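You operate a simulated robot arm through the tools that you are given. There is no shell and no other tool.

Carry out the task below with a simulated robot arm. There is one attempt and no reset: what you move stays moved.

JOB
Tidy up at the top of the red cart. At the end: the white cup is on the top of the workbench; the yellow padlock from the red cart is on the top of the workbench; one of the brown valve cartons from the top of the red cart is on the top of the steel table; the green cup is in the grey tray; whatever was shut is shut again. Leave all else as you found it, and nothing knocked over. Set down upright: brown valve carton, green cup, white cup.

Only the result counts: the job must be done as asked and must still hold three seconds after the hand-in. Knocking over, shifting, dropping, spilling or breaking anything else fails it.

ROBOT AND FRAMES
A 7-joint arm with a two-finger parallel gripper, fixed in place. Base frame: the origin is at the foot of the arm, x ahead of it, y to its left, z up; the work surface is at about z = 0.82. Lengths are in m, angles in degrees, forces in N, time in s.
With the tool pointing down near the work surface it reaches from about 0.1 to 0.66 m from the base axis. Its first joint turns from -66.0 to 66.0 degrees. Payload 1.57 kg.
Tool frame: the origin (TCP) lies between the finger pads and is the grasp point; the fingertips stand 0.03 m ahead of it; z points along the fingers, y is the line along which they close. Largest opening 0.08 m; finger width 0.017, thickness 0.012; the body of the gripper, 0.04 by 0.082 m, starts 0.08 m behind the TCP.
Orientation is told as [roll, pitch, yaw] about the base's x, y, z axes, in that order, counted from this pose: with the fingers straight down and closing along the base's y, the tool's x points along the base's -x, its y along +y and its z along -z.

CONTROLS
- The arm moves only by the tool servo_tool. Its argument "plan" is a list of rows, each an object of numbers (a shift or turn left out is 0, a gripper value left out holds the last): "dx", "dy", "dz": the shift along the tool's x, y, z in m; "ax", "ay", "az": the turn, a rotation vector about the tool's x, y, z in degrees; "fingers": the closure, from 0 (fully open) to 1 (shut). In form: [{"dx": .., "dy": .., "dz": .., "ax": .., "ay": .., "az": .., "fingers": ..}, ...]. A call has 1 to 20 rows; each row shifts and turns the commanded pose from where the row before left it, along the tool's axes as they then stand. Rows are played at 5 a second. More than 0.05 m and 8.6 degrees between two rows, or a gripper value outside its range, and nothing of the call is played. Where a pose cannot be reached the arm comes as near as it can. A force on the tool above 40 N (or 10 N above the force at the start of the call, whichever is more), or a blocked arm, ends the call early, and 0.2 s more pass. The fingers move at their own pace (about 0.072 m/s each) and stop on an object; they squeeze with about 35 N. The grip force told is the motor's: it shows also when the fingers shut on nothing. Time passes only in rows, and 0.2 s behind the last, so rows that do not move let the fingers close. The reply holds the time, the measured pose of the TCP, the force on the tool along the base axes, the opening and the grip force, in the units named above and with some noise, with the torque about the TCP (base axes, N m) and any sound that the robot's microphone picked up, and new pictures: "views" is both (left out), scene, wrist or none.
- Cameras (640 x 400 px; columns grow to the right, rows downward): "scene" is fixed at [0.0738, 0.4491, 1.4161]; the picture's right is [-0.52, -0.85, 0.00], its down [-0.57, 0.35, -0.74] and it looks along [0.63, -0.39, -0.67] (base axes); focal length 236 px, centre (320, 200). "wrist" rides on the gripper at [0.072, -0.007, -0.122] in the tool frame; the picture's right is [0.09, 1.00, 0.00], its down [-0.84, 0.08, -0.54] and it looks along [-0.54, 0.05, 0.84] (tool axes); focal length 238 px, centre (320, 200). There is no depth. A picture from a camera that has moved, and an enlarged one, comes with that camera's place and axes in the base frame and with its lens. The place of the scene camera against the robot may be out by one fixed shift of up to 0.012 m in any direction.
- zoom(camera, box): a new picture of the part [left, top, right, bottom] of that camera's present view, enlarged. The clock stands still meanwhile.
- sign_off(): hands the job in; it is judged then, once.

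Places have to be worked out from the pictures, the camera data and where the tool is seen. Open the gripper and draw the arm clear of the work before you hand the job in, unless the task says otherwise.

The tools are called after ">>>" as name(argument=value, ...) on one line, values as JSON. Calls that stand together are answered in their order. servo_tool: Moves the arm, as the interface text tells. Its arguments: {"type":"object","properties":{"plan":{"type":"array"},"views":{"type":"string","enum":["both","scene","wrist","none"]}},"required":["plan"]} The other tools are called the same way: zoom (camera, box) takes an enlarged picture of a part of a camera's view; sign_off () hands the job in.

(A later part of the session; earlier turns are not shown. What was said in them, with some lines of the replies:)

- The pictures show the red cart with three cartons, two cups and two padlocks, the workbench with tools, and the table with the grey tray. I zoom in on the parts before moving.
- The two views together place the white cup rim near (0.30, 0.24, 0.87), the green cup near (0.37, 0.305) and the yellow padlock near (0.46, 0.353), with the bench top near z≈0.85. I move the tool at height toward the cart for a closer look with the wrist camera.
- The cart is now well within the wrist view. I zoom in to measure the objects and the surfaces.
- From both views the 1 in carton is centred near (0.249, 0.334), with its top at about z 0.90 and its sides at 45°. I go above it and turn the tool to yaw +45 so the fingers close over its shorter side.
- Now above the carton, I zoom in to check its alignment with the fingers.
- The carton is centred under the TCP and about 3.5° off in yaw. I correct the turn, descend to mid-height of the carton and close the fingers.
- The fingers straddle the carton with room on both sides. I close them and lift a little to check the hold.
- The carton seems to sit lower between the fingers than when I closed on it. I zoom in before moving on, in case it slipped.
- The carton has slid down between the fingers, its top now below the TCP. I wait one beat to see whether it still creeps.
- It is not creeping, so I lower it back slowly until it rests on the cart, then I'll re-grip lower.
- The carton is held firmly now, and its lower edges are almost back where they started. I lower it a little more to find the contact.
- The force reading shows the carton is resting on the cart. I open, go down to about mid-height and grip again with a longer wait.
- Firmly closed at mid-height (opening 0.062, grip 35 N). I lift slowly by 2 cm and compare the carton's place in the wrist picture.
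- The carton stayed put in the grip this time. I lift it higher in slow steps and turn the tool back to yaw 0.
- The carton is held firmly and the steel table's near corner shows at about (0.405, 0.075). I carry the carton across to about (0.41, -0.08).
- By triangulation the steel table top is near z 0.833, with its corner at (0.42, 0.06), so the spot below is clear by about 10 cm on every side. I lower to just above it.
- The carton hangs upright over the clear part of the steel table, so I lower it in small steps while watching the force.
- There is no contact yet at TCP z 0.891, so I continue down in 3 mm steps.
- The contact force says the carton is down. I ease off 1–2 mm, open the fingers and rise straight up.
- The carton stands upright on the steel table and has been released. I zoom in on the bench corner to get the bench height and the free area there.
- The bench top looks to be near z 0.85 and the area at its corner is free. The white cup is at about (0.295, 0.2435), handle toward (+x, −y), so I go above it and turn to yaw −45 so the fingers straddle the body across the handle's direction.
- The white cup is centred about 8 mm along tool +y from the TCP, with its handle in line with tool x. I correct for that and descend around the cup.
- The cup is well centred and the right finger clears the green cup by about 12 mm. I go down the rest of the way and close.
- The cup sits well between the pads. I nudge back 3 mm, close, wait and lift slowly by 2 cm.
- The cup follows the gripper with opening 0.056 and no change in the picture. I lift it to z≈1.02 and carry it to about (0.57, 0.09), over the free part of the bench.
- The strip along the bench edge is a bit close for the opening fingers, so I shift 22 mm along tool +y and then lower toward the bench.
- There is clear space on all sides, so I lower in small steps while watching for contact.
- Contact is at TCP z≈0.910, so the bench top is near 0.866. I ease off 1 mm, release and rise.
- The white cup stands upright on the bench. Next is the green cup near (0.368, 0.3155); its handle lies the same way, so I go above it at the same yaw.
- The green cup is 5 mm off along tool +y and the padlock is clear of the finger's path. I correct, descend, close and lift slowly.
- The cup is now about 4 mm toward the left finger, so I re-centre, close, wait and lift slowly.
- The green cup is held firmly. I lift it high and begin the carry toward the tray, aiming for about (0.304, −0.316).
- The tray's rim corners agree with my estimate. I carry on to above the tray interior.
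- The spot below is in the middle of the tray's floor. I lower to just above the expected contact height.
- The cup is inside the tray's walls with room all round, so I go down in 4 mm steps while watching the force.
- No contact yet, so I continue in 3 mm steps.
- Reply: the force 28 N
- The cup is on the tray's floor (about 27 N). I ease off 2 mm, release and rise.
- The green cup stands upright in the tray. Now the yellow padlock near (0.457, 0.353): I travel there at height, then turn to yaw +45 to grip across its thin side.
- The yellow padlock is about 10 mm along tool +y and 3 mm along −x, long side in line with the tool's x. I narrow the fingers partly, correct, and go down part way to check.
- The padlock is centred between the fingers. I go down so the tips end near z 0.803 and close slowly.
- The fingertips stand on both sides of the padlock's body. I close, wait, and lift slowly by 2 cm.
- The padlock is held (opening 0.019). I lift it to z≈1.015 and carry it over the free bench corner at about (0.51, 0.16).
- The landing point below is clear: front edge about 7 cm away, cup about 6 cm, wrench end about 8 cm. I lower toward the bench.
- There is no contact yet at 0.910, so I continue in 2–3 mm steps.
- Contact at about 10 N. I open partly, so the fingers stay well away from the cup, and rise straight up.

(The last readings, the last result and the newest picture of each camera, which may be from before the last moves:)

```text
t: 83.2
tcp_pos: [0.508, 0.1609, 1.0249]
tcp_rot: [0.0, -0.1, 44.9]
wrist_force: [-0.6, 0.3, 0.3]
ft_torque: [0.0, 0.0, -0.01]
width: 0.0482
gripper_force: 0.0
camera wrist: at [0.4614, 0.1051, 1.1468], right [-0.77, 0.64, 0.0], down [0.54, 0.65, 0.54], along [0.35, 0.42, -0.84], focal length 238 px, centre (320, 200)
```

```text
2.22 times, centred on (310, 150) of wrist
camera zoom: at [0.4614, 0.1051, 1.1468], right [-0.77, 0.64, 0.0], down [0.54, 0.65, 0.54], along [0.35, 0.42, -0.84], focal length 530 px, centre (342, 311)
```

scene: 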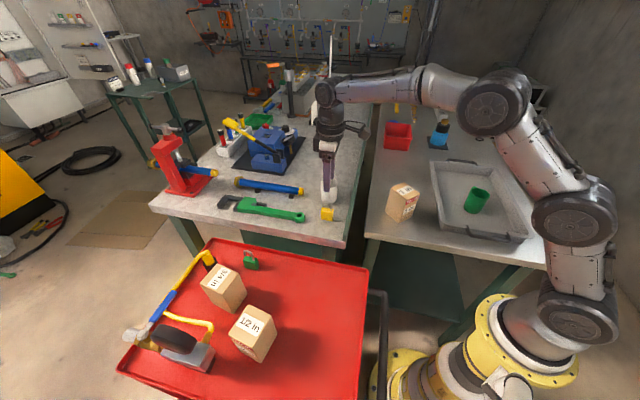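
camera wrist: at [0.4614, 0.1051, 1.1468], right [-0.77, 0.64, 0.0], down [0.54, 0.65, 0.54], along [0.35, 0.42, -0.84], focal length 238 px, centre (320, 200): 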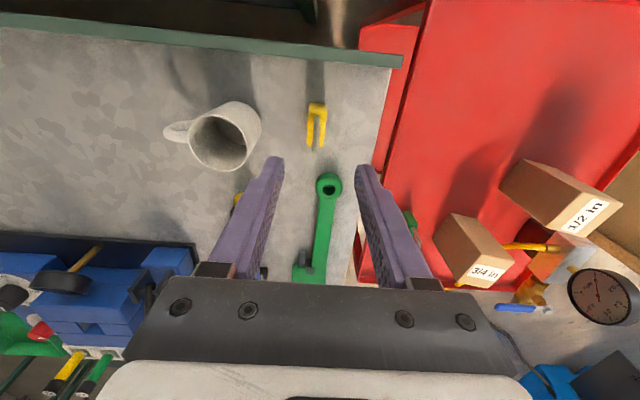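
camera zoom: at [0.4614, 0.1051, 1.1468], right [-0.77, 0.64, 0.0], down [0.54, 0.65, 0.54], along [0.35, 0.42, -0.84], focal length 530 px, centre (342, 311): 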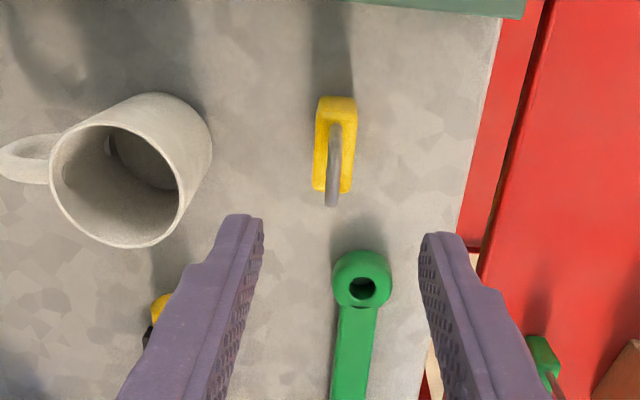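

The padlock stands upright on the bench and everything is placed. I open the gripper fully and draw the arm up and back near its starting pose.

>>> servo_tool(plan=[{"dz": -0.03, "fingers": 0}, {"dz": -0.03}, {"dz": -0.03}, {"dz": -0.03}, {"dx": 0.03, "dy": -0.006}, {"dx": 0.03, "dy": -0.006}, {"dx": 0.03, "dy": -0.006}, {"dx": 0.03, "dy": -0.006}, {"dx": 0.03, "dy": -0.006}, {"dx": 0.03, "dy": -0.006}, {}, {}])

>>> zoom(camera="scene", box=[110, 150, 590, 400])

```text
t: 85.8
tcp_pos: [0.4099, 0.0054, 1.1456]
tcp_rot: [0.0, 0.0, 45.0]
wrist_force: [0.5, 1.4, -1.1]
ft_torque: [-0.01, 0.01, -0.04]
width: 0.0801
gripper_force: 0.1
camera wrist: at [0.3637, -0.0501, 1.2678], right [-0.77, 0.64, 0.0], down [0.54, 0.65, 0.54], along [0.35, 0.42, -0.84], focal length 238 px, centre (320, 200)
```

scene: 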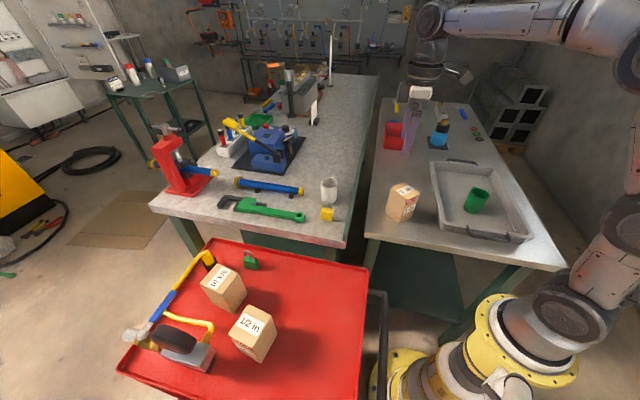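
wrist: 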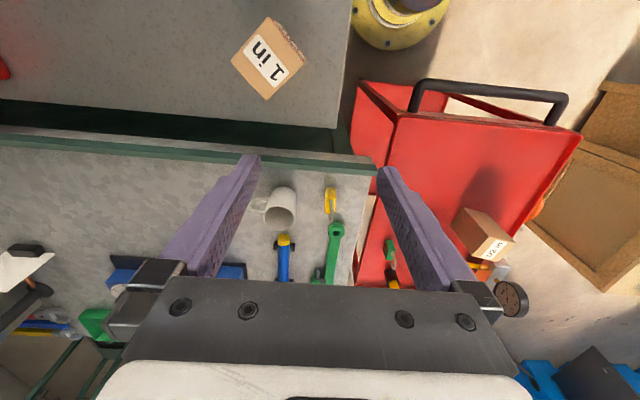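

```text
1.33 times, centred on (350, 275) of scene
camera zoom: at [0.0738, 0.4491, 1.4161], right [-0.52, -0.85, 0.0], down [-0.57, 0.35, -0.74], along [0.63, -0.39, -0.67], focal length 315 px, centre (280, 100)
```

zoom: 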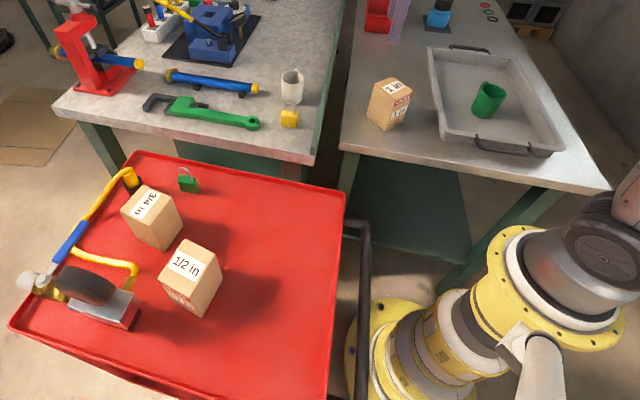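

The white cup and yellow padlock are on the bench, the carton is upright on the steel table and the green cup is upright in the tray. Everything else looks unchanged, nothing was opened, and the arm is clear with the gripper open, so I hand in.

>>> sign_off()

```text
The job is handed in.
```

The job is handed in, and everything you asked for was in place in the last pictures before the hand-in:

- **White cup:** upright on the top of the workbench.
- **Yellow padlock:** on the top of the workbench, standing near the white cup.
- **Brown valve carton:** I moved the "1 in" one; it stands upright on the top of the steel table.
- **Green cup:** upright in the grey tray.

On the first lift the carton slid a few centimetres down in the grip. I lowered it back onto the cart and gripped it lower. The second lift held.

I opened nothing, so nothing needed shutting again. The other items looked unmoved and nothing was knocked over. The arm is back near its starting position with the gripper open.
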